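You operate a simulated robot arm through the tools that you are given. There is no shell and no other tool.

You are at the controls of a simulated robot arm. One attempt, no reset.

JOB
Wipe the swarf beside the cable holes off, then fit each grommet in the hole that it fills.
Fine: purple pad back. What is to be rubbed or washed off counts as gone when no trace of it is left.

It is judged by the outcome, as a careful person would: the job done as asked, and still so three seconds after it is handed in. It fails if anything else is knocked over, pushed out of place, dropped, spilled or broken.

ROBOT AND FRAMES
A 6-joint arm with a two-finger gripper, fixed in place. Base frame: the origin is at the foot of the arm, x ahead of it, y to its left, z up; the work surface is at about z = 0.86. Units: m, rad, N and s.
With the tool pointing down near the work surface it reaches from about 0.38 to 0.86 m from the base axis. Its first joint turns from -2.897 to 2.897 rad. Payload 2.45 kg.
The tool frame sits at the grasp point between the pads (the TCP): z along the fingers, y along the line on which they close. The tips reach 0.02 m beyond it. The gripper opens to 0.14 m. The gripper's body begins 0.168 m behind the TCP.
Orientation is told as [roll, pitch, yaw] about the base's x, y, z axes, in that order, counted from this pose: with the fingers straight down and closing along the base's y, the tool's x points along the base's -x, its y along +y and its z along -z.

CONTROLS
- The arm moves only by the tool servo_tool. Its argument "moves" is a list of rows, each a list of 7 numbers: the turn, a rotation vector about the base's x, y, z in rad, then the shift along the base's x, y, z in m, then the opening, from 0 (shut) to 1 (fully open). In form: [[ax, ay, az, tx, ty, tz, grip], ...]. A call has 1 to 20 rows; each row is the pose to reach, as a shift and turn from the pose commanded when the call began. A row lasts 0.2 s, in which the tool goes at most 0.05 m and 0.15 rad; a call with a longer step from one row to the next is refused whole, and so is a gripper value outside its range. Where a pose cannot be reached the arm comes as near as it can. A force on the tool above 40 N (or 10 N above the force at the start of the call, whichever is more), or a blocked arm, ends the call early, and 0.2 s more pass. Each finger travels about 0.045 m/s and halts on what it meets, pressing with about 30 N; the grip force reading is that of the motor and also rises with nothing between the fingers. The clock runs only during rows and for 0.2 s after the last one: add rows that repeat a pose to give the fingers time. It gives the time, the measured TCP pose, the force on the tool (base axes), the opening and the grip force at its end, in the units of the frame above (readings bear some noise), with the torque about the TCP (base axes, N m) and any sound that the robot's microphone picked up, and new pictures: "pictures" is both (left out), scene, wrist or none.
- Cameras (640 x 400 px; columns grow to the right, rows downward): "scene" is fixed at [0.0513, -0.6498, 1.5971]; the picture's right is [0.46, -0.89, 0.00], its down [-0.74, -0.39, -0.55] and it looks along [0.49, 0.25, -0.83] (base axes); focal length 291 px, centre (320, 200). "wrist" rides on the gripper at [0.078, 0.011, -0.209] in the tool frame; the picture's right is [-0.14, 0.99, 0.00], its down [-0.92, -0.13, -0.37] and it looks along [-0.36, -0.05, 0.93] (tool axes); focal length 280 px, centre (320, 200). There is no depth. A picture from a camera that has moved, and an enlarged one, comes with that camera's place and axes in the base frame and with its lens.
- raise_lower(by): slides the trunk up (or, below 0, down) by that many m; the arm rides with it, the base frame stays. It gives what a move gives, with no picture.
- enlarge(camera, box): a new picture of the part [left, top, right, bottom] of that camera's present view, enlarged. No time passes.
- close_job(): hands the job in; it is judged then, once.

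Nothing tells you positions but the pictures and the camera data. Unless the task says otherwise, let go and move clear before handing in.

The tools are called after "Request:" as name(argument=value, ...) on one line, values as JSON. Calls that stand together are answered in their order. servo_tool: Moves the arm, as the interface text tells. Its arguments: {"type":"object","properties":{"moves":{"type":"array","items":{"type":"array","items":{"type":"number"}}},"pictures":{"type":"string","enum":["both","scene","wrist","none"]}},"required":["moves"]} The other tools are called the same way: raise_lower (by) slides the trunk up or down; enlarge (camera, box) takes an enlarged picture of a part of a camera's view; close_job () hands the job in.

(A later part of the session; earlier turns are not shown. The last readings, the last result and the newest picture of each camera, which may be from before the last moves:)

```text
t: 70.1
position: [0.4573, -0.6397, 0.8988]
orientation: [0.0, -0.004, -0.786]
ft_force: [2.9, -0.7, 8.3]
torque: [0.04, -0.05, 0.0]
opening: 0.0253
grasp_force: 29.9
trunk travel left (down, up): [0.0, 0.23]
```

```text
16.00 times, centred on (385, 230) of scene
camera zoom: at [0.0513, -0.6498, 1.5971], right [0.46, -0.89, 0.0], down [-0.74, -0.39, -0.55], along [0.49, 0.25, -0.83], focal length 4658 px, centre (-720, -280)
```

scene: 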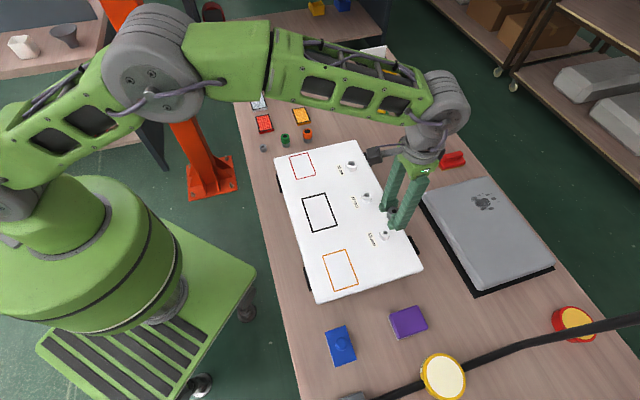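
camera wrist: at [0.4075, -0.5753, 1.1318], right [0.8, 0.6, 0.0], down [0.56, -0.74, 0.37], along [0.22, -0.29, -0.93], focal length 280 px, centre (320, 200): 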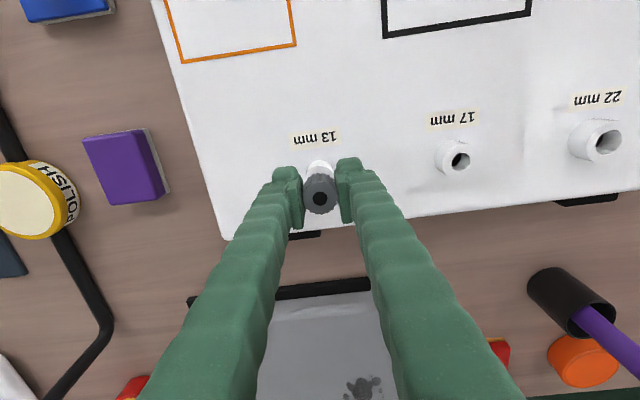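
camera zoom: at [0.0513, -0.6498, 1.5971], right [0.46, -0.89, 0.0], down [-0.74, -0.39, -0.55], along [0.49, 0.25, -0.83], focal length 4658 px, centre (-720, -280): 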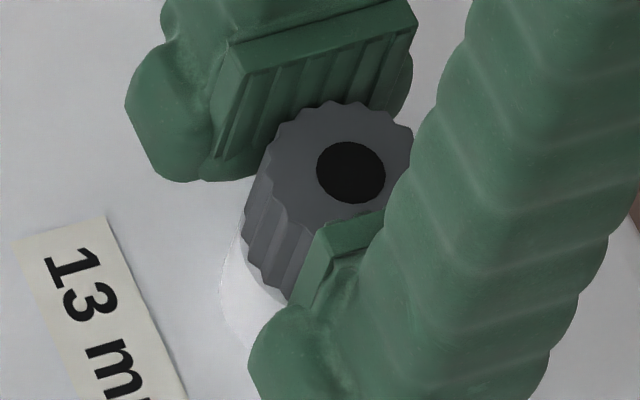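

Force rises while z stays at 0.899, exactly where the head should rest on the collar top — it is seated. I'll ease off, open and rise, then look.

Request:
servo_tool(moves=[[0, 0, 0, 0, 0, 0.0012, 0.05], [0, 0, 0, 0, 0, 0.0012, 0.12], [0, 0, 0, 0, 0, 0.0012, 0.2], [0, 0, 0, 0, 0, 0.0012, 0.3], [0, 0, 0, 0, 0, 0.0012, 0.4], [0, 0, 0, 0, 0, 0.0012, 0.4], [0, 0, 0, 0, 0, 0.02, 0.4], [0, 0, 0, 0, 0, 0.05, 0.4], [0, 0, 0, 0, 0, 0.09, 0.4], [0, 0, 0, 0, 0, 0.12, 0.4], [0, 0, 0, 0, 0, 0.12, 0.4]])

Request:
enlarge(camera="wrist", box=[270, 90, 390, 190])

Request:
enlarge(camera="scene", box=[365, 210, 405, 250])

```text
t: 72.5
position: [0.4554, -0.6396, 1.0187]
orientation: [0.0, 0.002, -0.785]
ft_force: [0.1, 0.2, -0.2]
torque: [-0.02, 0.01, -0.01]
opening: 0.0559
grasp_force: 0.1
trunk travel left (down, up): [0.0, 0.23]
camera wrist: at [0.4076, -0.5758, 1.2274], right [0.8, 0.6, 0.0], down [0.56, -0.74, 0.37], along [0.22, -0.29, -0.93], focal length 280 px, centre (320, 200)
```

scene: 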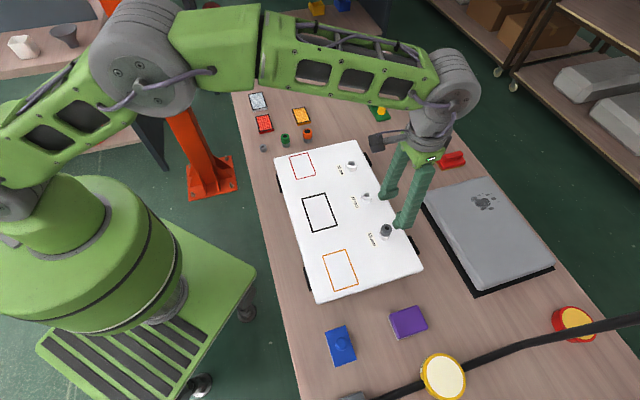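
wrist: 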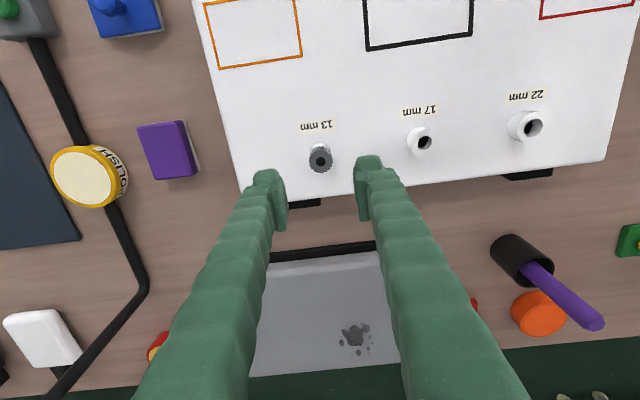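

```text
4.00 times, centred on (330, 140) of wrist
camera zoom: at [0.4076, -0.5758, 1.2274], right [0.8, 0.6, 0.0], down [0.56, -0.74, 0.37], along [0.22, -0.29, -0.93], focal length 1122 px, centre (280, 440)
```

zoom: 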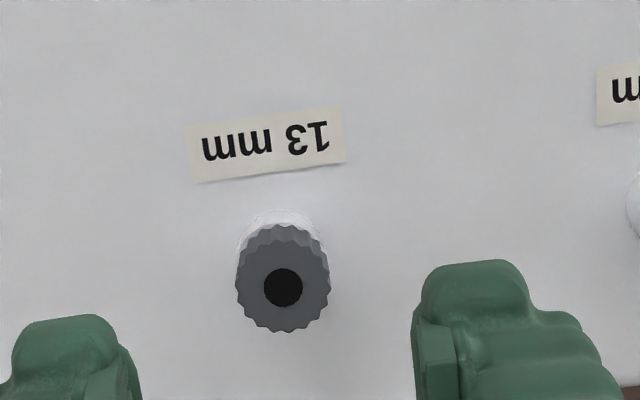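

```text
10.00 times, centred on (385, 230) of scene
camera zoom: at [0.0513, -0.6498, 1.5971], right [0.46, -0.89, 0.0], down [-0.74, -0.39, -0.55], along [0.49, 0.25, -0.83], focal length 2911 px, centre (-330, -100)
```

zoom: 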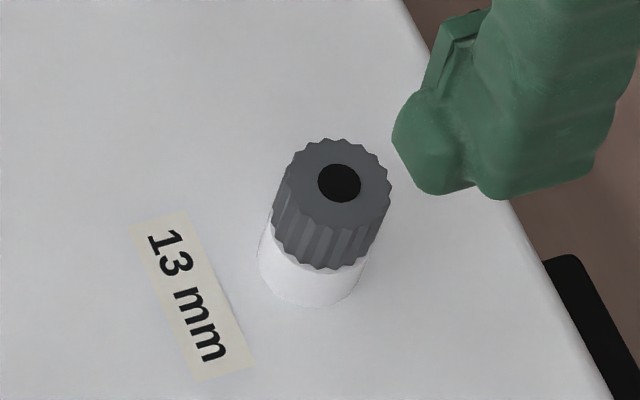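

The grey grommet stands upright and fully down on the 13 mm collar. Next is the green one, at about (0.675,-0.181).

Request:
servo_tool(moves=[[0, 0, 0, 0.0183, 0.0382, 0, 0.4], [0, 0, 0, 0.0365, 0.0764, 0, 0.4], [0, 0, 0, 0.0548, 0.1146, 0, 0.4], [0, 0, 0, 0.073, 0.1528, 0, 0.4], [0, 0, 0, 0.0913, 0.191, 0, 0.4], [0, 0, 0, 0.1095, 0.2292, 0, 0.4], [0, 0, 0, 0.1278, 0.2674, 0, 0.4], [0, 0, 0, 0.146, 0.3056, 0, 0.42], [0, 0, 0, 0.1643, 0.3438, 0, 0.43], [0, 0, 0, 0.1825, 0.382, -0.02, 0.43], [0, 0, 0, 0.2008, 0.4202, -0.05, 0.43], [0, 0, 0, 0.219, 0.4584, -0.088, 0.43], [0, 0, 0, 0.219, 0.4584, -0.105, 0.43], [0, 0, 0, 0.219, 0.4584, -0.105, 0.43], [0, 0, 0, 0.219, 0.4584, -0.105, 0.43]])

Request:
enlarge(camera="wrist", box=[260, 100, 380, 220])

Request:
enlarge(camera="scene", box=[360, 195, 410, 250])

```text
refused: row 11 steps farther than a row can; nothing moved
```

```text
3.33 times, centred on (320, 160) of wrist
camera zoom: at [0.4076, -0.5758, 1.2274], right [0.8, 0.6, 0.0], down [0.56, -0.74, 0.37], along [0.22, -0.29, -0.93], focal length 935 px, centre (320, 333)
```

zoom: 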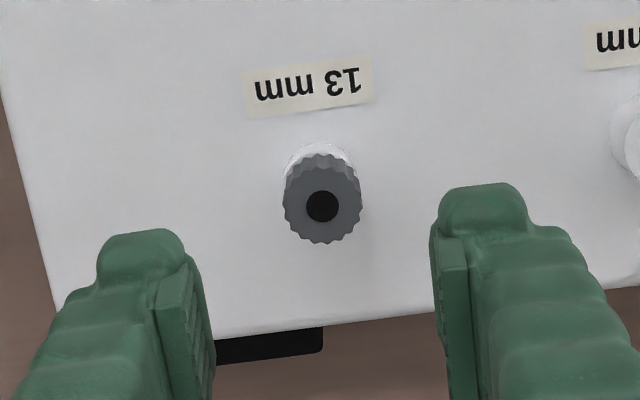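

```text
7.27 times, centred on (385, 222) of scene
camera zoom: at [0.0513, -0.6498, 1.5971], right [0.46, -0.89, 0.0], down [-0.74, -0.39, -0.55], along [0.49, 0.25, -0.83], focal length 2117 px, centre (-153, 36)
```

zoom: 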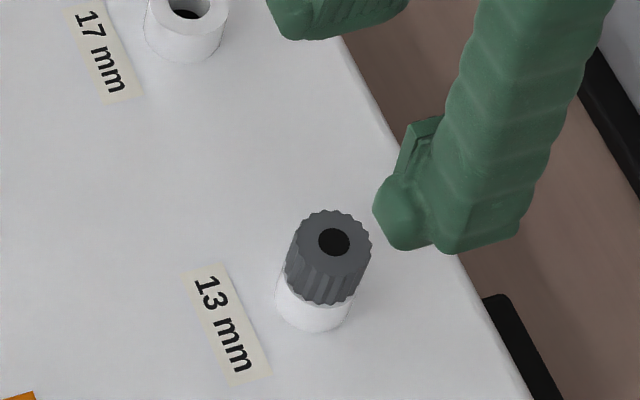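

One row stepped too far and nothing moved. I'll resend the path towards the green grommet with the descent separated from the sideways motion.

Request:
servo_tool(moves=[[0, 0, 0, 0.0183, 0.0382, 0, 0.4], [0, 0, 0, 0.0365, 0.0764, 0, 0.4], [0, 0, 0, 0.0548, 0.1146, 0, 0.4], [0, 0, 0, 0.073, 0.1528, 0, 0.4], [0, 0, 0, 0.0913, 0.191, 0, 0.4], [0, 0, 0, 0.1095, 0.2292, 0, 0.4], [0, 0, 0, 0.1278, 0.2674, 0, 0.4], [0, 0, 0, 0.146, 0.3056, 0, 0.42], [0, 0, 0, 0.1643, 0.3438, 0, 0.43], [0, 0, 0, 0.1825, 0.382, 0, 0.43], [0, 0, 0, 0.2008, 0.4202, 0, 0.43], [0, 0, 0, 0.219, 0.4584, 0, 0.43], [0, 0, 0, 0.219, 0.4584, -0.04, 0.43], [0, 0, 0, 0.219, 0.4584, -0.08, 0.43], [0, 0, 0, 0.219, 0.4584, -0.105, 0.43], [0, 0, 0, 0.219, 0.4584, -0.105, 0.43], [0, 0, 0, 0.219, 0.4584, -0.105, 0.43]])

Request:
enlarge(camera="wrist", box=[260, 100, 380, 220])

Request:
enlarge(camera="scene", box=[370, 210, 400, 250])

```text
t: 76.1
position: [0.6751, -0.1794, 0.9139]
orientation: [0.0, 0.0, -0.786]
ft_force: [-0.7, 0.6, -0.3]
torque: [-0.01, -0.03, -0.04]
opening: 0.0603
grasp_force: 0.0
trunk travel left (down, up): [0.0, 0.23]
camera wrist: at [0.6273, -0.1157, 1.1216], right [0.8, 0.6, 0.0], down [0.56, -0.74, 0.37], along [0.22, -0.29, -0.93], focal length 280 px, centre (320, 200)
```

scene: 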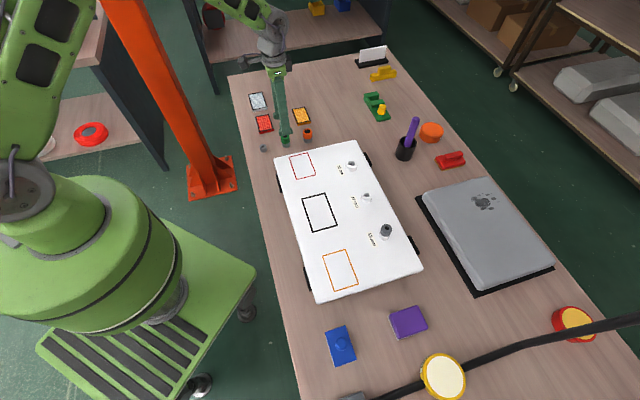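
wrist: 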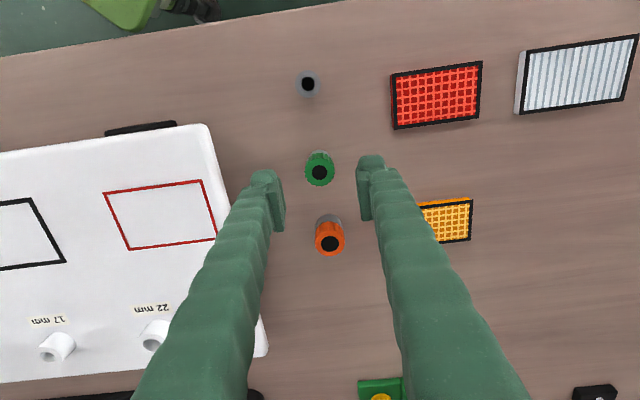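

```text
3.33 times, centred on (320, 160) of wrist
camera zoom: at [0.6273, -0.1157, 1.1216], right [0.8, 0.6, 0.0], down [0.56, -0.74, 0.37], along [0.22, -0.29, -0.93], focal length 935 px, centre (320, 333)
```

zoom: 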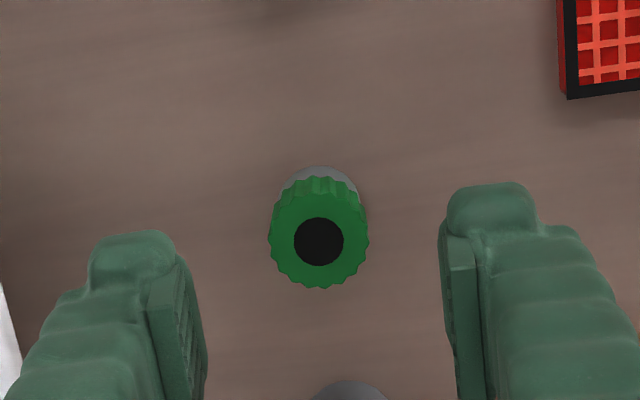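

```text
10.00 times, centred on (385, 230) of scene
camera zoom: at [0.0513, -0.6498, 1.5971], right [0.46, -0.89, 0.0], down [-0.74, -0.39, -0.55], along [0.49, 0.25, -0.83], focal length 2911 px, centre (-330, -100)
```

zoom: 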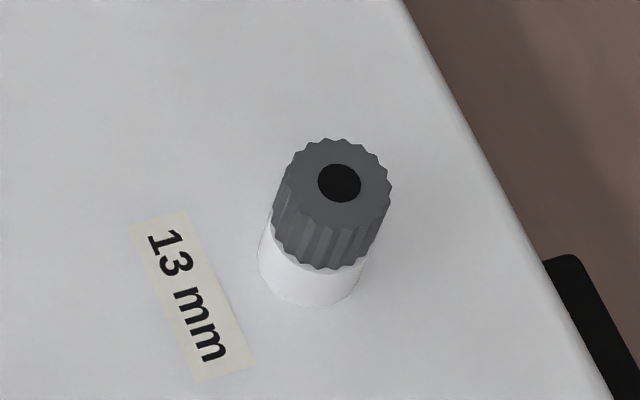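

Aligned to within about 1.5 mm; I'll correct outward and descend around the green head.

Request:
servo_tool(moves=[[0, 0, 0, 0.0011, -0.0011, -0.02, 0.43], [0, 0, 0, 0.0011, -0.0011, -0.04, 0.43], [0, 0, 0, 0.0011, -0.0011, -0.06, 0.43], [0, 0, 0, 0.0011, -0.0011, -0.074, 0.43], [0, 0, 0, 0.0011, -0.0011, -0.074, 0.43], [0, 0, 0, 0.0011, -0.0011, -0.074, 0.43]], pictures="none")

Request:
enlarge(camera="wrist", box=[260, 130, 380, 250])

```text
t: 77.5
position: [0.6767, -0.1811, 0.8396]
orientation: [0.001, 0.002, -0.784]
ft_force: [0.2, -0.3, 0.5]
torque: [0.02, 0.02, -0.02]
opening: 0.0603
grasp_force: 0.1
trunk travel left (down, up): [0.0, 0.23]
```

```text
3.33 times, centred on (320, 190) of wrist
camera zoom: at [0.6294, -0.1175, 1.0481], right [0.8, 0.6, 0.0], down [0.56, -0.74, 0.37], along [0.22, -0.29, -0.93], focal length 935 px, centre (320, 233)
```

zoom: 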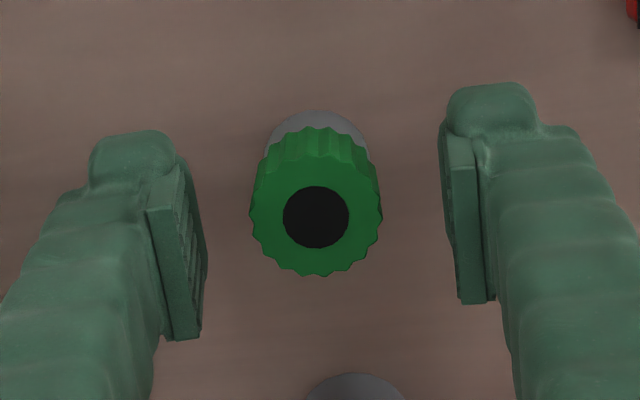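

I'll nudge about 1.5 mm to centre it and then close.

Request:
servo_tool(moves=[[0, 0, 0, -0.0016, 0.0004, 0, 0.43], [0, 0, 0, -0.0016, 0.0004, 0, 0.43], [0, 0, 0, -0.0016, 0.0004, 0, 0.35], [0, 0, 0, -0.0016, 0.0004, 0, 0.28], [0, 0, 0, -0.0016, 0.0004, 0, 0.2], [0, 0, 0, -0.0016, 0.0004, 0, 0.1], [0, 0, 0, -0.0016, 0.0004, 0, 0.05], [0, 0, 0, -0.0016, 0.0004, 0, 0.05]], pictures="none")

Request:
enlarge(camera="wrist", box=[260, 130, 380, 250])

```text
t: 79.3
position: [0.6746, -0.1809, 0.8389]
orientation: [-0.001, -0.001, -0.784]
ft_force: [0.3, -0.1, -0.6]
torque: [-0.02, 0.02, 0.0]
opening: 0.0284
grasp_force: 29.5
trunk travel left (down, up): [0.0, 0.23]
```

```text
3.33 times, centred on (320, 190) of wrist
camera zoom: at [0.6272, -0.1173, 1.0476], right [0.8, 0.6, 0.0], down [0.56, -0.74, 0.37], along [0.22, -0.29, -0.93], focal length 935 px, centre (320, 233)
```

zoom: 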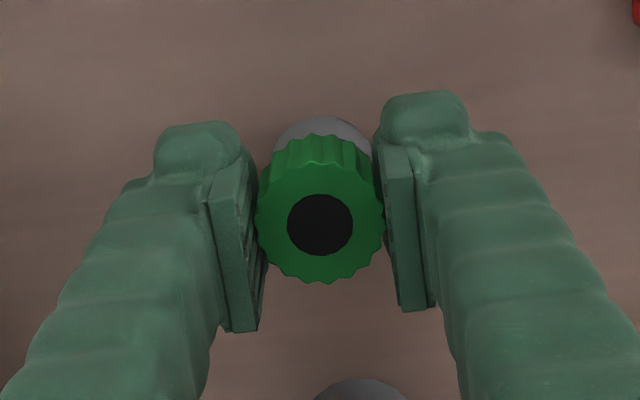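

Green head gripped at 0.0284 m and centred. Lifting vertically out of its sleeve.

Request:
servo_tool(moves=[[0, 0, 0, 0, 0, 0.005, 0.05], [0, 0, 0, 0, 0, 0.012, 0.05], [0, 0, 0, 0, 0, 0.022, 0.05], [0, 0, 0, 0, 0, 0.035, 0.05], [0, 0, 0, 0, 0, 0.055, 0.05], [0, 0, 0, 0, 0, 0.085, 0.05], [0, 0, 0, 0, 0, 0.125, 0.05], [0, 0, 0, 0, 0, 0.16, 0.05], [0, 0, 0, 0, 0, 0.16, 0.05]])

Request:
enlarge(camera="wrist", box=[260, 60, 380, 220])

Request:
enlarge(camera="scene", box=[250, 100, 310, 160])

```text
t: 81.3
position: [0.6742, -0.1806, 0.9998]
orientation: [0.0, 0.001, -0.787]
ft_force: [0.1, 0.5, -0.1]
torque: [-0.02, -0.01, 0.0]
opening: 0.0283
grasp_force: 29.7
trunk travel left (down, up): [0.0, 0.23]
camera wrist: at [0.6271, -0.1177, 1.2093], right [0.8, 0.6, 0.0], down [0.56, -0.74, 0.37], along [0.22, -0.29, -0.93], focal length 280 px, centre (320, 200)
```

scene: 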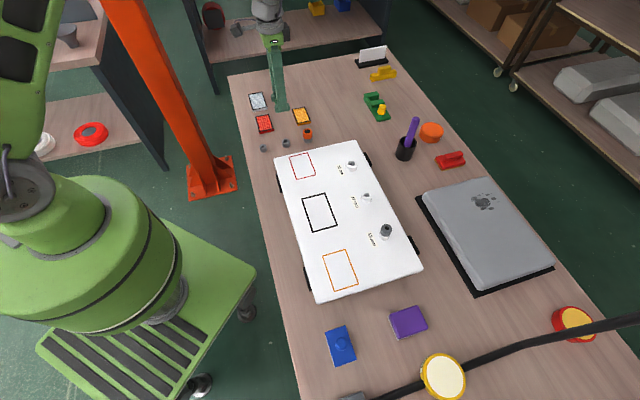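
wrist: 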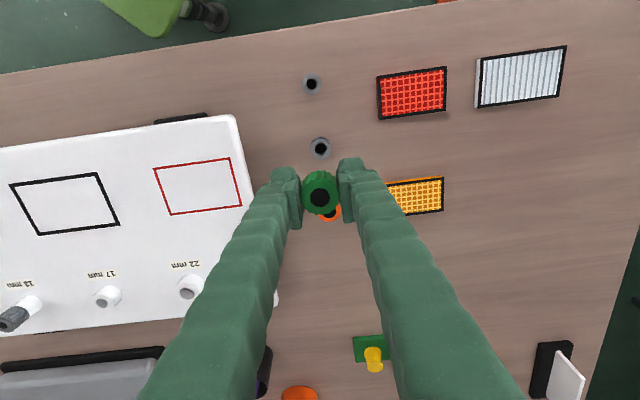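

```text
2.50 times, centred on (320, 140) of wrist
camera zoom: at [0.6271, -0.1177, 1.2093], right [0.8, 0.6, 0.0], down [0.56, -0.74, 0.37], along [0.22, -0.29, -0.93], focal length 701 px, centre (320, 350)
```

zoom: 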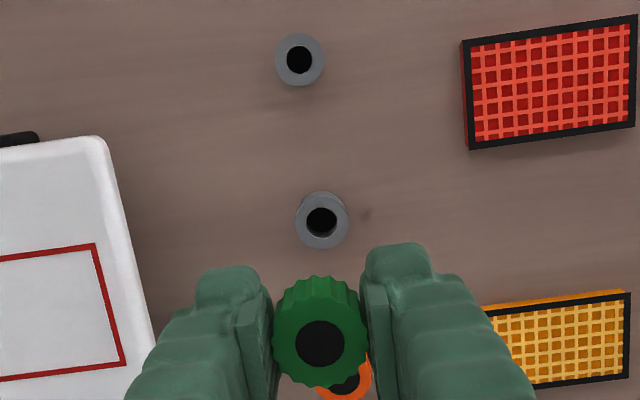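

```text
6.67 times, centred on (280, 130) of scene
camera zoom: at [0.0513, -0.6498, 1.5971], right [0.46, -0.89, 0.0], down [-0.74, -0.39, -0.55], along [0.49, 0.25, -0.83], focal length 1941 px, centre (587, 667)
```

zoom: 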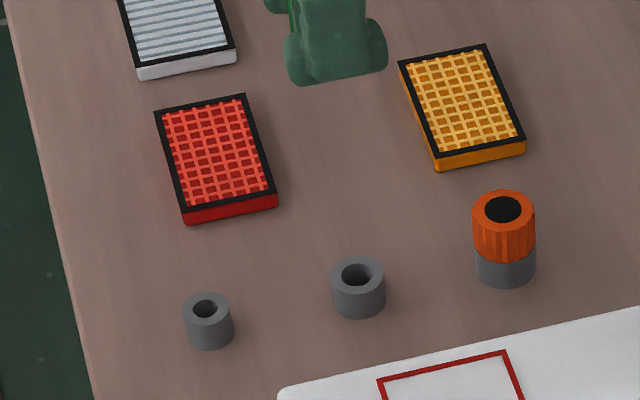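

The green sleeve bore is clearly larger (about 17–18 mm), so green goes in the 17 mm hole. I'll carry it there at height.

Request:
servo_tool(moves=[[0, 0, 0, -0.0138, -0.0408, 0, 0.05], [0, 0, 0, -0.0276, -0.0816, 0, 0.05], [0, 0, 0, -0.0415, -0.1224, 0, 0.05], [0, 0, 0, -0.0553, -0.1632, 0, 0.05], [0, 0, 0, -0.0691, -0.204, 0, 0.05], [0, 0, 0, -0.0829, -0.2448, 0, 0.05], [0, 0, 0, -0.0968, -0.2856, 0, 0.05], [0, 0, 0, -0.1106, -0.3264, 0, 0.05], [0, 0, 0, -0.1244, -0.3672, 0, 0.05], [0, 0, 0, -0.1244, -0.3672, -0.015, 0.05], [0, 0, 0, -0.1244, -0.3672, -0.015, 0.05], [0, 0, 0, -0.1244, -0.3672, -0.015, 0.05], [0, 0, 0, -0.1244, -0.3672, -0.015, 0.05]])

Request:
enlarge(camera="wrist", box=[280, 130, 360, 210])

Request:
enlarge(camera="scene", box=[345, 170, 395, 215])

```text
t: 84.1
position: [0.5505, -0.5492, 0.9834]
orientation: [0.0, 0.0, -0.786]
ft_force: [-0.2, -0.4, -0.2]
torque: [0.01, -0.01, -0.03]
opening: 0.0284
grasp_force: 30.5
trunk travel left (down, up): [0.0, 0.23]
camera wrist: at [0.5022, -0.4857, 1.1919], right [0.8, 0.6, 0.0], down [0.56, -0.74, 0.37], along [0.22, -0.29, -0.93], focal length 280 px, centre (320, 200)
```

scene: 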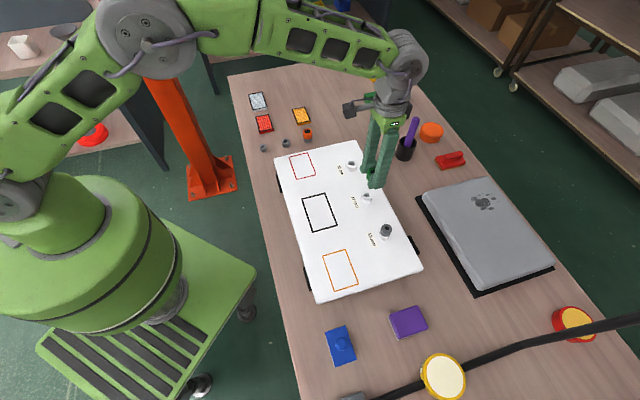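
wrist: 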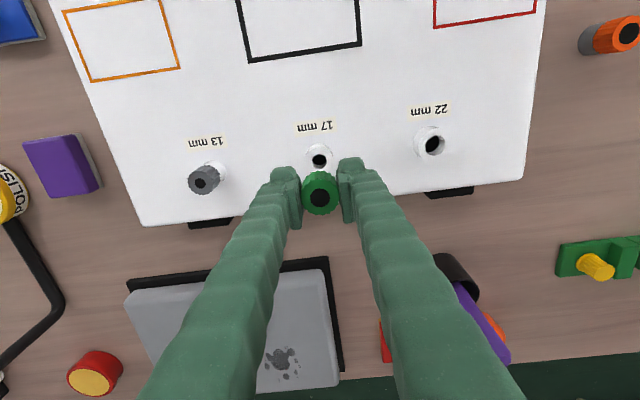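

```text
5.00 times, centred on (320, 170) of wrist
camera zoom: at [0.5022, -0.4857, 1.1919], right [0.8, 0.6, 0.0], down [0.56, -0.74, 0.37], along [0.22, -0.29, -0.93], focal length 1402 px, centre (320, 350)
```

zoom: 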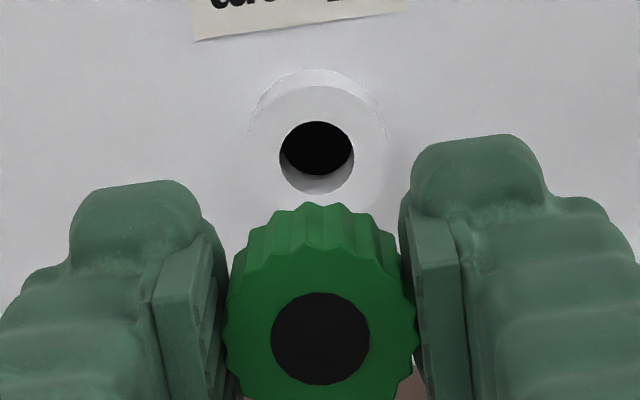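

```text
8.89 times, centred on (370, 192) of scene
camera zoom: at [0.0513, -0.6498, 1.5971], right [0.46, -0.89, 0.0], down [-0.74, -0.39, -0.55], along [0.49, 0.25, -0.83], focal length 2588 px, centre (-124, 267)
```

zoom: 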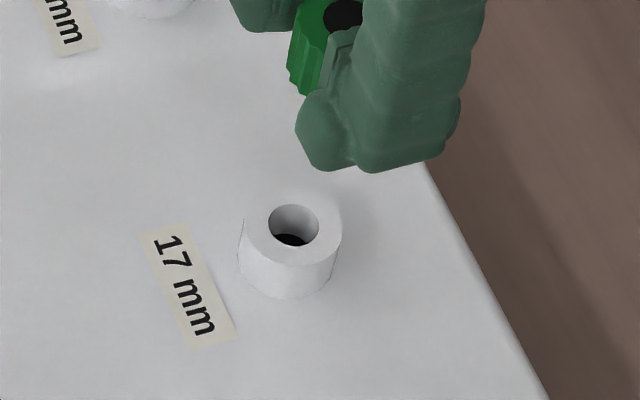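

The 17 mm hole is nearly aligned. Using the correction learned from the first insertion, I'll shift about 1.5 mm, descend and re-measure.

Request:
servo_tool(moves=[[0, 0, 0, -0.0013, 0.0008, 0, 0.05], [0, 0, 0, -0.0013, 0.0008, -0.02, 0.05], [0, 0, 0, -0.0013, 0.0008, -0.038, 0.05], [0, 0, 0, -0.0013, 0.0008, -0.038, 0.05], [0, 0, 0, -0.0013, 0.0008, -0.038, 0.05], [0, 0, 0, -0.0013, 0.0008, -0.038, 0.05]], pictures="none")

Request:
enlarge(camera="wrist", box=[280, 140, 360, 220])

Request:
enlarge(camera="scene", box=[355, 180, 380, 205])

```text
t: 85.5
position: [0.549, -0.5487, 0.9465]
orientation: [0.0, 0.0, -0.785]
ft_force: [1.0, 1.2, 0.0]
torque: [-0.01, 0.0, 0.01]
opening: 0.0282
grasp_force: 30.1
trunk travel left (down, up): [0.0, 0.23]
```

```text
5.00 times, centred on (320, 180) of wrist
camera zoom: at [0.5015, -0.4851, 1.1542], right [0.8, 0.6, 0.0], down [0.56, -0.74, 0.37], along [0.22, -0.29, -0.93], focal length 1402 px, centre (320, 300)
```

zoom: 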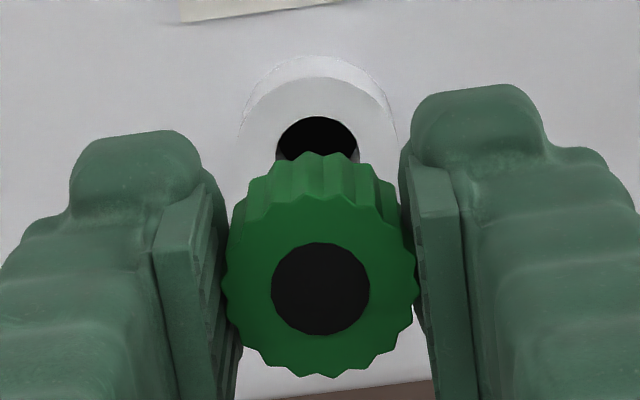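

```text
16.00 times, centred on (368, 192) of scene
camera zoom: at [0.0513, -0.6498, 1.5971], right [0.46, -0.89, 0.0], down [-0.74, -0.39, -0.55], along [0.49, 0.25, -0.83], focal length 4658 px, centre (-440, 320)
```

zoom: 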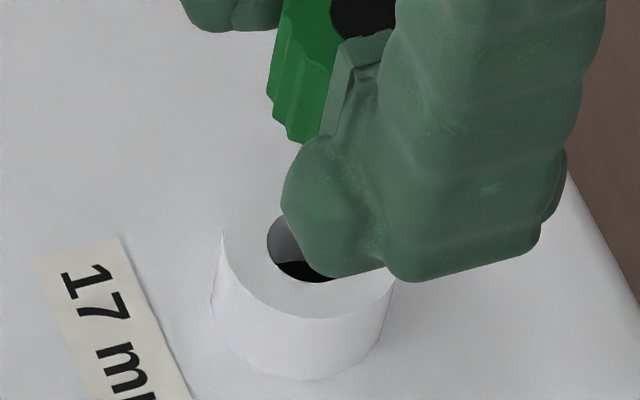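

Request:
enlarge(camera="scene", box=[360, 170, 385, 195])

```text
16.00 times, centred on (372, 182) of scene
camera zoom: at [0.0513, -0.6498, 1.5971], right [0.46, -0.89, 0.0], down [-0.74, -0.39, -0.55], along [0.49, 0.25, -0.83], focal length 4658 px, centre (-520, 480)
```

zoom: 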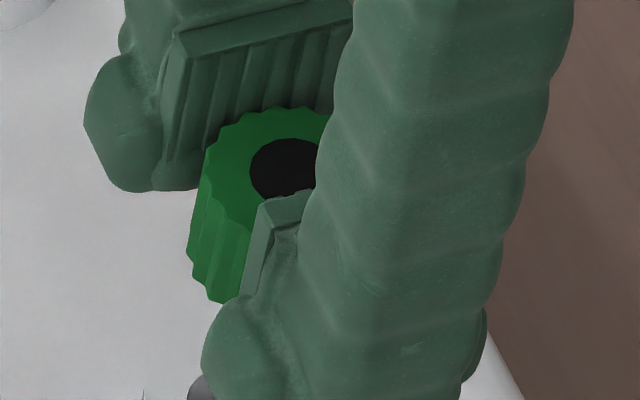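

Scene and wrist agree on a remaining offset of about 1.5 mm. Applying it and coming down just above the collar.

Request:
servo_tool(moves=[[0, 0, 0, -0.0014, 0.0006, 0, 0.05], [0, 0, 0, -0.0014, 0.0006, -0.01, 0.05], [0, 0, 0, -0.0014, 0.0006, -0.02, 0.05], [0, 0, 0, -0.0014, 0.0006, -0.022, 0.05], [0, 0, 0, -0.0014, 0.0006, -0.022, 0.05], [0, 0, 0, -0.0014, 0.0006, -0.022, 0.05]], pictures="none")

Request:
enlarge(camera="wrist", box=[280, 140, 360, 220])

Request:
enlarge(camera="scene", box=[355, 175, 385, 205])

```text
t: 86.9
position: [0.5477, -0.5487, 0.9237]
orientation: [0.0, 0.001, -0.785]
ft_force: [0.3, -0.3, -0.7]
torque: [-0.01, -0.01, -0.03]
opening: 0.0284
grasp_force: 30.0
trunk travel left (down, up): [0.0, 0.23]
```

```text
5.00 times, centred on (320, 180) of wrist
camera zoom: at [0.4997, -0.4839, 1.1322], right [0.8, 0.6, 0.0], down [0.56, -0.74, 0.37], along [0.22, -0.29, -0.93], focal length 1402 px, centre (320, 300)
```

zoom: 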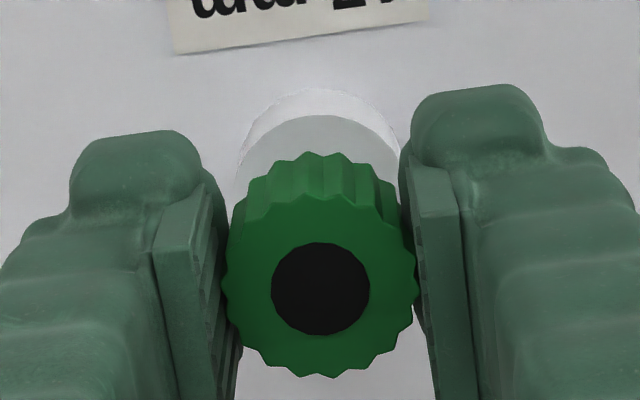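

```text
13.33 times, centred on (370, 190) of scene
camera zoom: at [0.0513, -0.6498, 1.5971], right [0.46, -0.89, 0.0], down [-0.74, -0.39, -0.55], along [0.49, 0.25, -0.83], focal length 3882 px, centre (-347, 333)
```

zoom: 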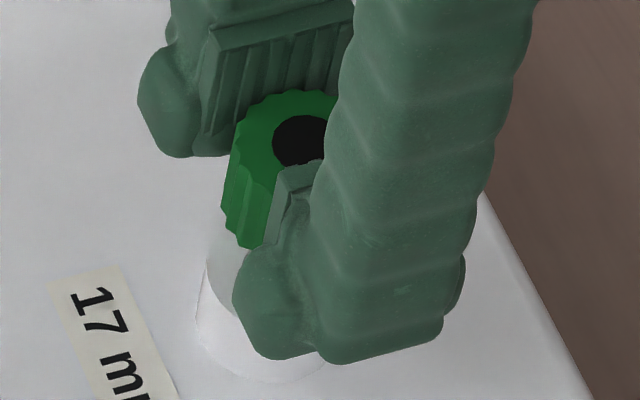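

Aligned within about half a millimetre in both views. Lowering into the hole with force checks.

Request:
servo_tool(moves=[[0, 0, 0, -0.0001, -0.0001, -0.003, 0.05], [0, 0, 0, -0.0001, -0.0001, -0.006, 0.05], [0, 0, 0, -0.0001, -0.0001, -0.009, 0.05], [0, 0, 0, -0.0001, -0.0001, -0.009, 0.05]], pictures="none")

```text
t: 87.9
position: [0.5481, -0.5482, 0.9142]
orientation: [0.0, 0.001, -0.785]
ft_force: [0.7, 0.5, -0.3]
torque: [0.01, -0.02, 0.01]
opening: 0.0284
grasp_force: 30.5
trunk travel left (down, up): [0.0, 0.23]
```

Request:
servo_tool(moves=[[0, 0, 0, 0, 0, -0.002, 0.05], [0, 0, 0, 0, 0, -0.004, 0.05], [0, 0, 0, 0, 0, -0.006, 0.05], [0, 0, 0, 0, 0, -0.006, 0.05]], pictures="none")

Request:
enlarge(camera="wrist", box=[290, 150, 350, 210])

```text
t: 88.9
position: [0.5484, -0.5469, 0.9069]
orientation: [0.0, 0.001, -0.786]
ft_force: [-0.9, -0.4, 0.0]
torque: [0.0, 0.0, 0.0]
opening: 0.0285
grasp_force: 30.2
trunk travel left (down, up): [0.0, 0.23]
```

```text
6.67 times, centred on (320, 180) of wrist
camera zoom: at [0.5, -0.4835, 1.1162], right [0.8, 0.6, 0.0], down [0.56, -0.74, 0.37], along [0.22, -0.29, -0.93], focal length 1869 px, centre (320, 333)
```

zoom: 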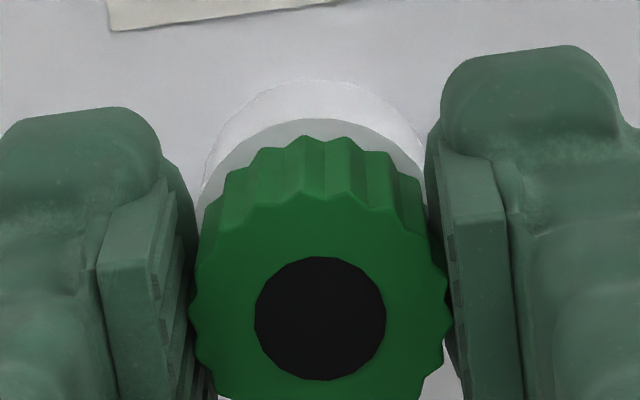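

No resistance: the shank is going in. I'll lower to seating.

Request:
servo_tool(moves=[[0, 0, 0, 0, 0, -0.002, 0.05], [0, 0, 0, 0, 0, -0.004, 0.05], [0, 0, 0, 0, 0, -0.006, 0.05], [0, 0, 0, 0, 0, -0.006, 0.05]], pictures="none")

```text
t: 89.9
position: [0.5473, -0.5472, 0.9023]
orientation: [0.0, 0.001, -0.786]
ft_force: [0.1, 0.3, -0.4]
torque: [-0.01, 0.0, 0.0]
opening: 0.0283
grasp_force: 30.2
trunk travel left (down, up): [0.0, 0.23]
```

Request:
servo_tool(moves=[[0, 0, 0, 0, 0, -0.0015, 0.05], [0, 0, 0, 0, 0, -0.003, 0.05], [0, 0, 0, 0, 0, -0.003, 0.05]], pictures="none")

Request:
enlarge(camera="wrist", box=[290, 150, 350, 210])

```text
t: 90.7
position: [0.5473, -0.5477, 0.9003]
orientation: [0.0, -0.001, -0.785]
ft_force: [0.7, 0.7, 5.7]
torque: [0.0, 0.05, -0.01]
opening: 0.0282
grasp_force: 29.4
trunk travel left (down, up): [0.0, 0.23]
```

```text
6.67 times, centred on (320, 180) of wrist
camera zoom: at [0.4996, -0.4842, 1.1085], right [0.8, 0.6, 0.0], down [0.56, -0.74, 0.37], along [0.22, -0.29, -0.93], focal length 1869 px, centre (320, 333)
```

zoom: 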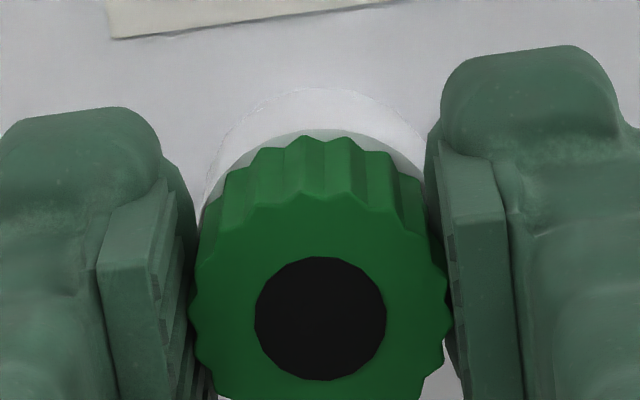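

Contact at the expected seating height. A slight extra press, then I'll ease off, open and rise.

Request:
servo_tool(moves=[[0, 0, 0, 0, 0, -0.001, 0.05], [0, 0, 0, 0, 0, -0.0012, 0.05]], pictures="none")

Request:
servo_tool(moves=[[0, 0, 0, 0, 0, 0.001, 0.05], [0, 0, 0, 0, 0, 0.001, 0.13], [0, 0, 0, 0, 0, 0.001, 0.22], [0, 0, 0, 0, 0, 0.001, 0.32], [0, 0, 0, 0, 0, 0.001, 0.42], [0, 0, 0, 0, 0, 0.001, 0.42], [0, 0, 0, 0, 0, 0.02, 0.42], [0, 0, 0, 0, 0, 0.05, 0.42], [0, 0, 0, 0, 0, 0.09, 0.42], [0, 0, 0, 0, 0, 0.12, 0.42], [0, 0, 0, 0, 0, 0.12, 0.42]])

Request:
enlarge(camera="wrist", box=[270, 90, 390, 190])

Request:
enlarge(camera="scene", box=[350, 175, 390, 215])

```text
t: 91.3
position: [0.5473, -0.5488, 0.8998]
orientation: [0.0, -0.001, -0.785]
ft_force: [-0.6, 0.5, 13.5]
torque: [0.05, 0.06, 0.01]
opening: 0.0285
grasp_force: 30.3
trunk travel left (down, up): [0.0, 0.23]
```

```text
t: 93.7
position: [0.5463, -0.5479, 1.02]
orientation: [-0.001, 0.0, -0.785]
ft_force: [-0.3, -0.1, 0.0]
torque: [0.0, 0.02, 0.0]
opening: 0.0585
grasp_force: 0.1
trunk travel left (down, up): [0.0, 0.23]
camera wrist: at [0.4996, -0.4826, 1.2285], right [0.8, 0.6, 0.0], down [0.56, -0.74, 0.37], along [0.22, -0.29, -0.93], focal length 280 px, centre (320, 200)
```

scene: 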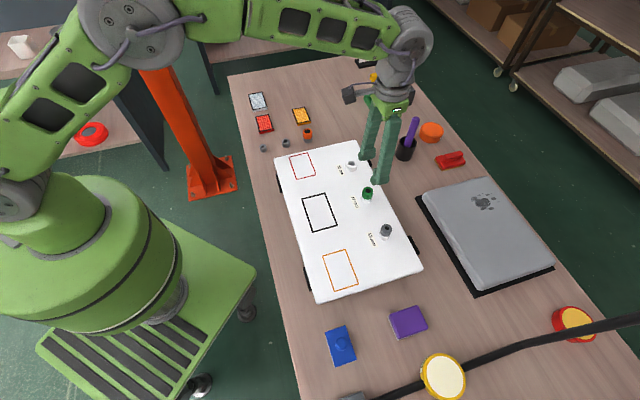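
wrist: 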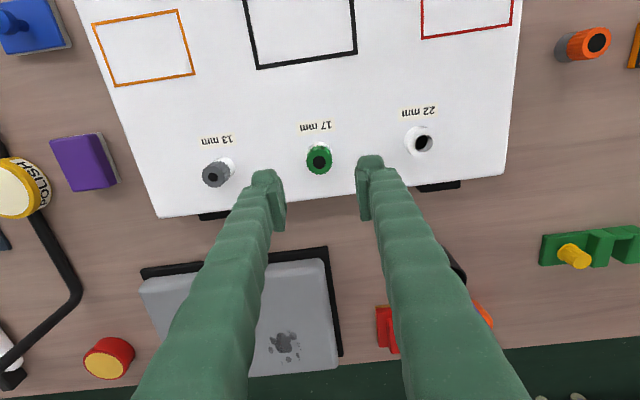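

```text
4.00 times, centred on (330, 140) of wrist
camera zoom: at [0.4996, -0.4826, 1.2285], right [0.8, 0.6, 0.0], down [0.56, -0.74, 0.37], along [0.22, -0.29, -0.93], focal length 1122 px, centre (280, 440)
```

zoom: 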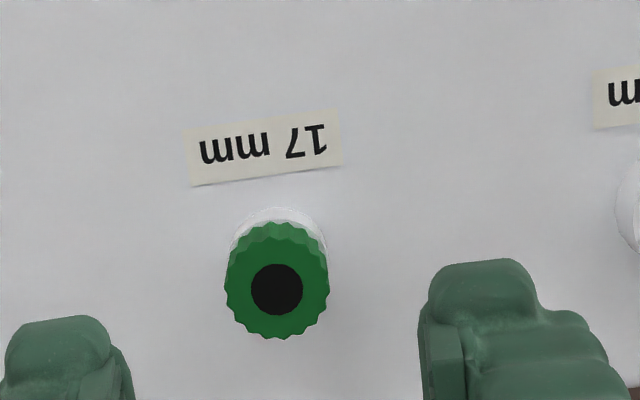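

```text
10.00 times, centred on (370, 195) of scene
camera zoom: at [0.0513, -0.6498, 1.5971], right [0.46, -0.89, 0.0], down [-0.74, -0.39, -0.55], along [0.49, 0.25, -0.83], focal length 2911 px, centre (-180, 250)
```

zoom: 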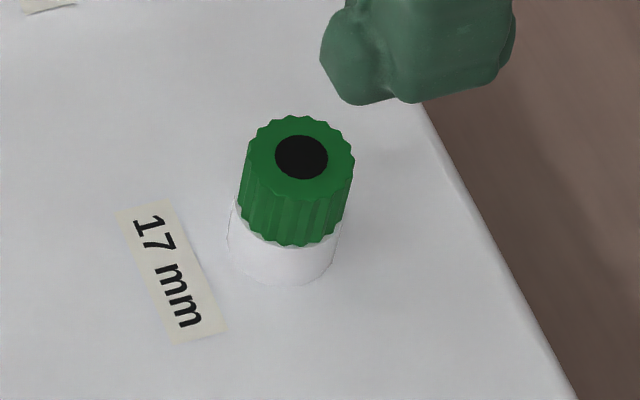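

Green is fully down on the 17 mm collar. Last, the orange one at about (0.735,-0.242).

Request:
servo_tool(moves=[[0, 0, 0, 0.0209, 0.034, 0, 0.42], [0, 0, 0, 0.0419, 0.0679, 0, 0.43], [0, 0, 0, 0.0628, 0.1019, 0, 0.45], [0, 0, 0, 0.0838, 0.1358, 0, 0.45], [0, 0, 0, 0.1047, 0.1698, 0, 0.45], [0, 0, 0, 0.1257, 0.2037, 0, 0.45], [0, 0, 0, 0.1466, 0.2377, 0, 0.45], [0, 0, 0, 0.1676, 0.2716, 0, 0.45], [0, 0, 0, 0.1885, 0.3056, 0, 0.45], [0, 0, 0, 0.1885, 0.3056, -0.04, 0.45], [0, 0, 0, 0.1885, 0.3056, -0.08, 0.45], [0, 0, 0, 0.1885, 0.3056, -0.105, 0.45], [0, 0, 0, 0.1885, 0.3056, -0.105, 0.45], [0, 0, 0, 0.1885, 0.3056, -0.105, 0.45]])

Request:
enlarge(camera="wrist", box=[260, 100, 380, 220])

Request:
enlarge(camera="scene", box=[340, 150, 410, 250])

```text
t: 96.7
position: [0.7359, -0.2419, 0.9138]
orientation: [0.001, 0.0, -0.785]
ft_force: [0.7, 0.0, -0.8]
torque: [0.0, -0.01, 0.01]
opening: 0.0631
grasp_force: 0.1
trunk travel left (down, up): [0.0, 0.23]
camera wrist: at [0.6872, -0.1779, 1.123], right [0.8, 0.6, 0.0], down [0.56, -0.74, 0.37], along [0.22, -0.29, -0.93], focal length 280 px, centre (320, 200)
```

scene: 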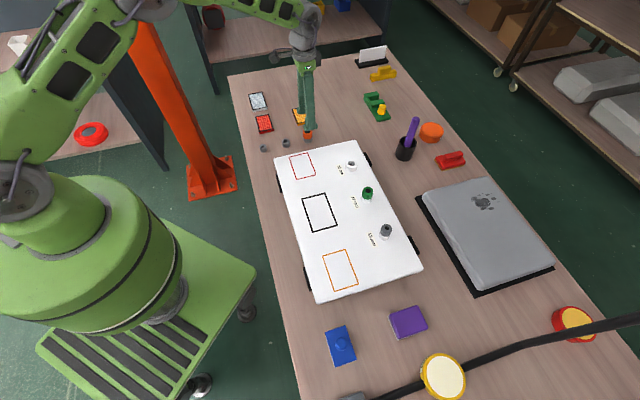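
wrist: 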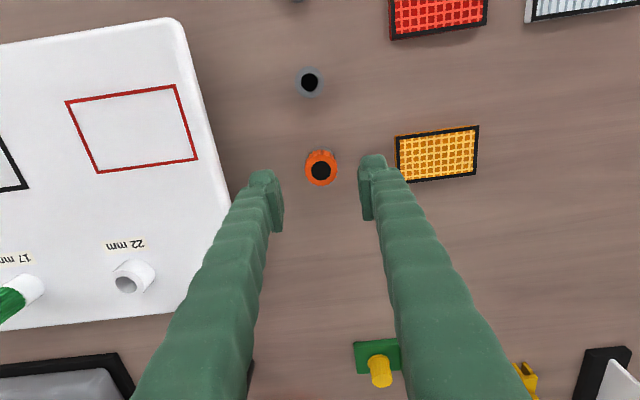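

```text
3.33 times, centred on (320, 160) of wrist
camera zoom: at [0.6872, -0.1779, 1.123], right [0.8, 0.6, 0.0], down [0.56, -0.74, 0.37], along [0.22, -0.29, -0.93], focal length 935 px, centre (320, 333)
```

zoom: 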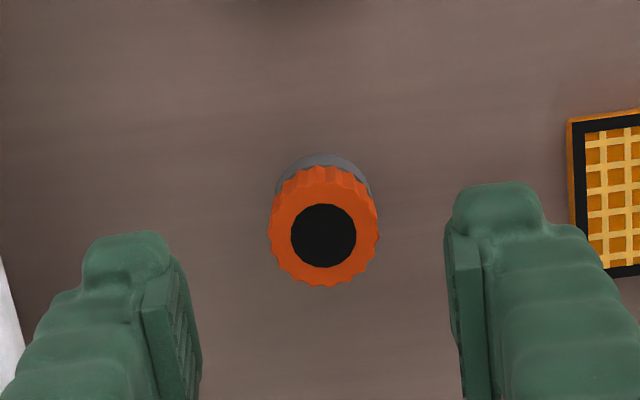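

```text
4.00 times, centred on (375, 200) of scene
camera zoom: at [0.0513, -0.6498, 1.5971], right [0.46, -0.89, 0.0], down [-0.74, -0.39, -0.55], along [0.49, 0.25, -0.83], focal length 1164 px, centre (100, 200)
```

zoom: 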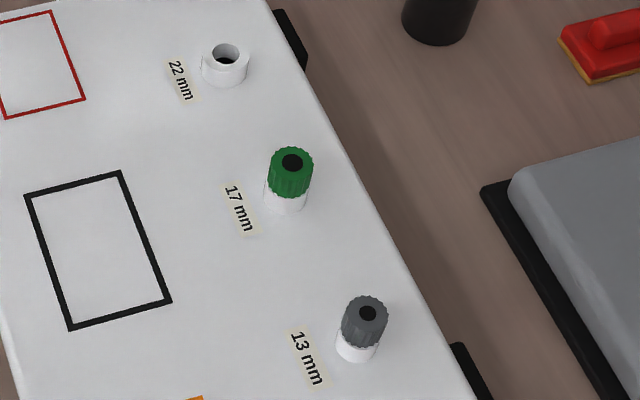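

Close to centred. I'll nudge 1–2 mm and descend around the orange head.

Request:
servo_tool(moves=[[0, 0, 0, 0.0001, 0.0015, -0.02, 0.45], [0, 0, 0, 0.0001, 0.0015, -0.04, 0.45], [0, 0, 0, 0.0001, 0.0015, -0.06, 0.45], [0, 0, 0, 0.0001, 0.0015, -0.074, 0.45], [0, 0, 0, 0.0001, 0.0015, -0.074, 0.45], [0, 0, 0, 0.0001, 0.0015, -0.074, 0.45]], pictures="none")

Request:
enlarge(camera="wrist", box=[260, 130, 380, 250])

```text
t: 98.1
position: [0.7361, -0.2406, 0.8399]
orientation: [-0.001, 0.0, -0.785]
ft_force: [0.3, 0.1, -0.9]
torque: [0.03, -0.02, 0.0]
opening: 0.0631
grasp_force: 0.1
trunk travel left (down, up): [0.0, 0.23]
```

```text
3.33 times, centred on (320, 190) of wrist
camera zoom: at [0.688, -0.1778, 1.0486], right [0.8, 0.6, 0.0], down [0.56, -0.74, 0.37], along [0.22, -0.29, -0.93], focal length 935 px, centre (320, 233)
```

zoom: 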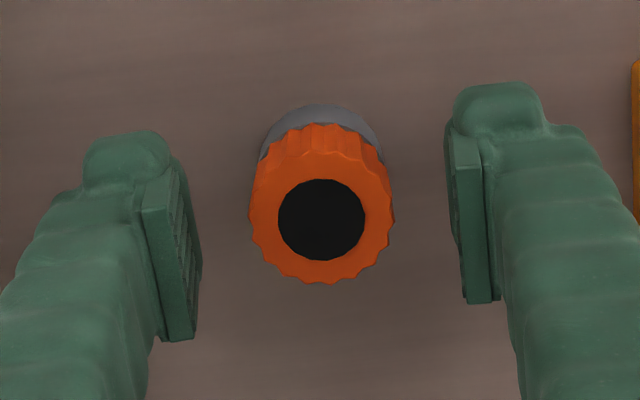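

Request:
servo_tool(moves=[[0, 0, 0, -0.0008, 0.0008, 0, 0.45], [0, 0, 0, -0.0008, 0.0008, 0, 0.45], [0, 0, 0, -0.0008, 0.0008, 0, 0.38], [0, 0, 0, -0.0008, 0.0008, 0, 0.3], [0, 0, 0, -0.0008, 0.0008, 0, 0.2], [0, 0, 0, -0.0008, 0.0008, 0, 0.1], [0, 0, 0, -0.0008, 0.0008, 0, 0.05], [0, 0, 0, -0.0008, 0.0008, 0, 0.05]], pictures="none")

Request:
enlarge(camera="wrist", box=[260, 130, 380, 250])

```text
t: 99.9
position: [0.735, -0.241, 0.8388]
orientation: [-0.002, 0.002, -0.786]
ft_force: [-0.3, 0.0, 0.0]
torque: [0.01, -0.02, -0.04]
opening: 0.0314
grasp_force: 30.1
trunk travel left (down, up): [0.0, 0.23]
```

```text
3.33 times, centred on (320, 190) of wrist
camera zoom: at [0.6873, -0.1766, 1.0481], right [0.8, 0.6, 0.0], down [0.56, -0.74, 0.37], along [0.22, -0.29, -0.93], focal length 935 px, centre (320, 233)
```

zoom: 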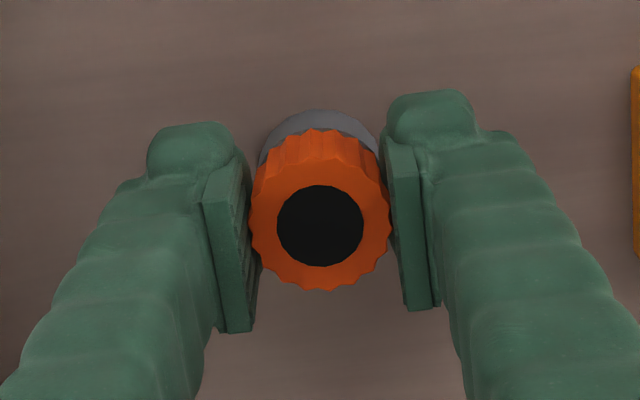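

Orange head gripped at 0.0314 m and centred. I'll lift it out vertically and carry it over the 22 mm hole.

Request:
servo_tool(moves=[[0, 0, 0, 0, 0, 0.005, 0.05], [0, 0, 0, 0, 0, 0.012, 0.05], [0, 0, 0, 0, 0, 0.022, 0.05], [0, 0, 0, 0, 0, 0.035, 0.05], [0, 0, 0, 0, 0, 0.055, 0.05], [0, 0, 0, 0, 0, 0.085, 0.05], [0, 0, 0, 0, 0, 0.125, 0.05], [0, 0, 0, 0, 0, 0.16, 0.05], [0, 0, 0, -0.016, -0.0358, 0.16, 0.05], [0, 0, 0, -0.032, -0.0717, 0.16, 0.05], [0, 0, 0, -0.048, -0.1075, 0.16, 0.05], [0, 0, 0, -0.064, -0.1433, 0.16, 0.05], [0, 0, 0, -0.08, -0.1792, 0.16, 0.05], [0, 0, 0, -0.096, -0.215, 0.16, 0.05], [0, 0, 0, -0.096, -0.215, 0.145, 0.05], [0, 0, 0, -0.096, -0.215, 0.145, 0.05], [0, 0, 0, -0.096, -0.215, 0.145, 0.05], [0, 0, 0, -0.096, -0.215, 0.145, 0.05]])

Request:
enlarge(camera="wrist", box=[280, 130, 360, 210])

Request:
enlarge(camera="scene", box=[330, 140, 370, 180])

Request:
enlarge(camera="scene", box=[250, 100, 320, 160])

```text
t: 103.7
position: [0.6391, -0.4549, 0.9838]
orientation: [-0.001, 0.001, -0.785]
ft_force: [-0.8, 1.1, -0.9]
torque: [-0.01, -0.01, 0.01]
opening: 0.0315
grasp_force: 30.4
trunk travel left (down, up): [0.0, 0.23]
camera wrist: at [0.592, -0.3916, 1.1926], right [0.8, 0.6, 0.0], down [0.56, -0.74, 0.37], along [0.22, -0.29, -0.93], focal length 280 px, centre (320, 200)
```

scene: 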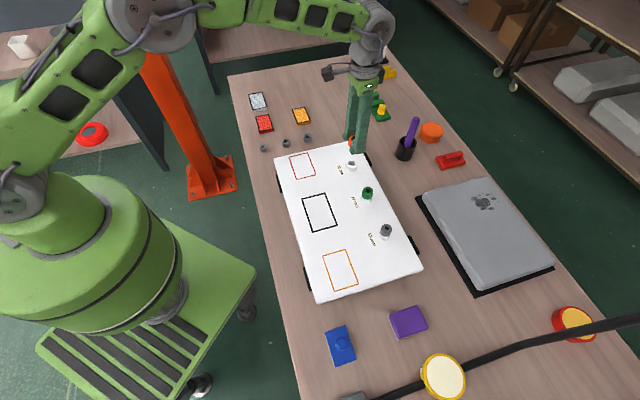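
wrist: 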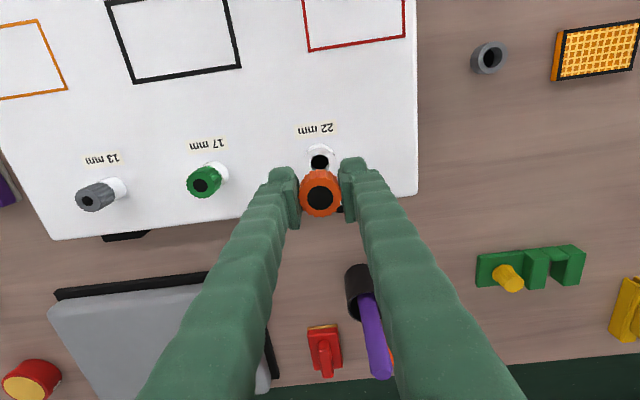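

```text
5.00 times, centred on (320, 170) of wrist
camera zoom: at [0.592, -0.3916, 1.1926], right [0.8, 0.6, 0.0], down [0.56, -0.74, 0.37], along [0.22, -0.29, -0.93], focal length 1402 px, centre (320, 350)
```

zoom: 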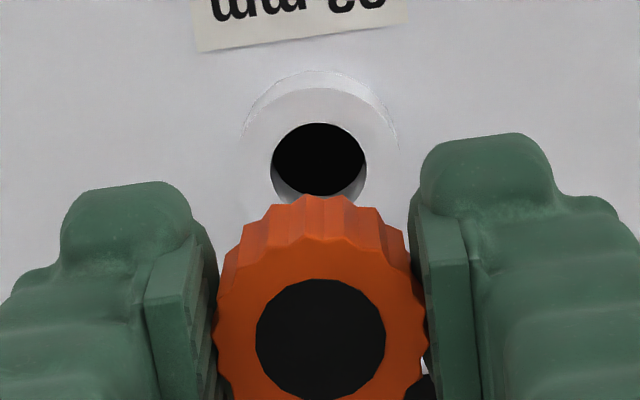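

```text
10.00 times, centred on (350, 160) of scene
camera zoom: at [0.0513, -0.6498, 1.5971], right [0.46, -0.89, 0.0], down [-0.74, -0.39, -0.55], along [0.49, 0.25, -0.83], focal length 2911 px, centre (20, 600)
```

zoom: 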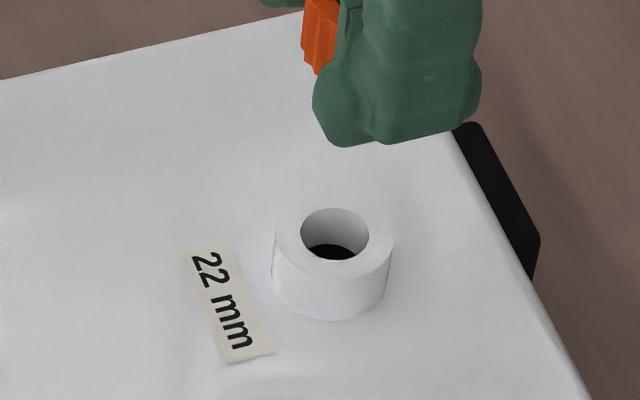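

```text
6.67 times, centred on (285, 130) of scene
camera zoom: at [0.0513, -0.6498, 1.5971], right [0.46, -0.89, 0.0], down [-0.74, -0.39, -0.55], along [0.49, 0.25, -0.83], focal length 1941 px, centre (553, 667)
```

zoom: 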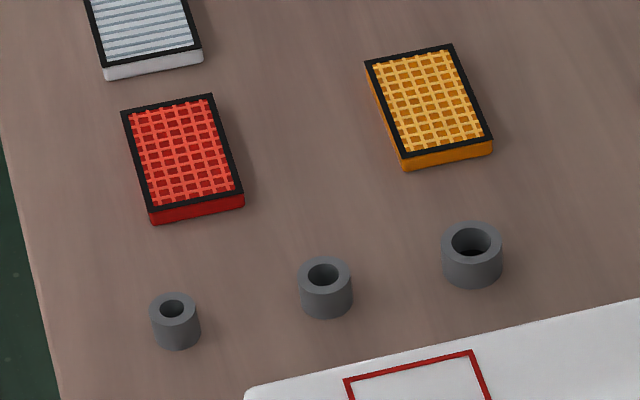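

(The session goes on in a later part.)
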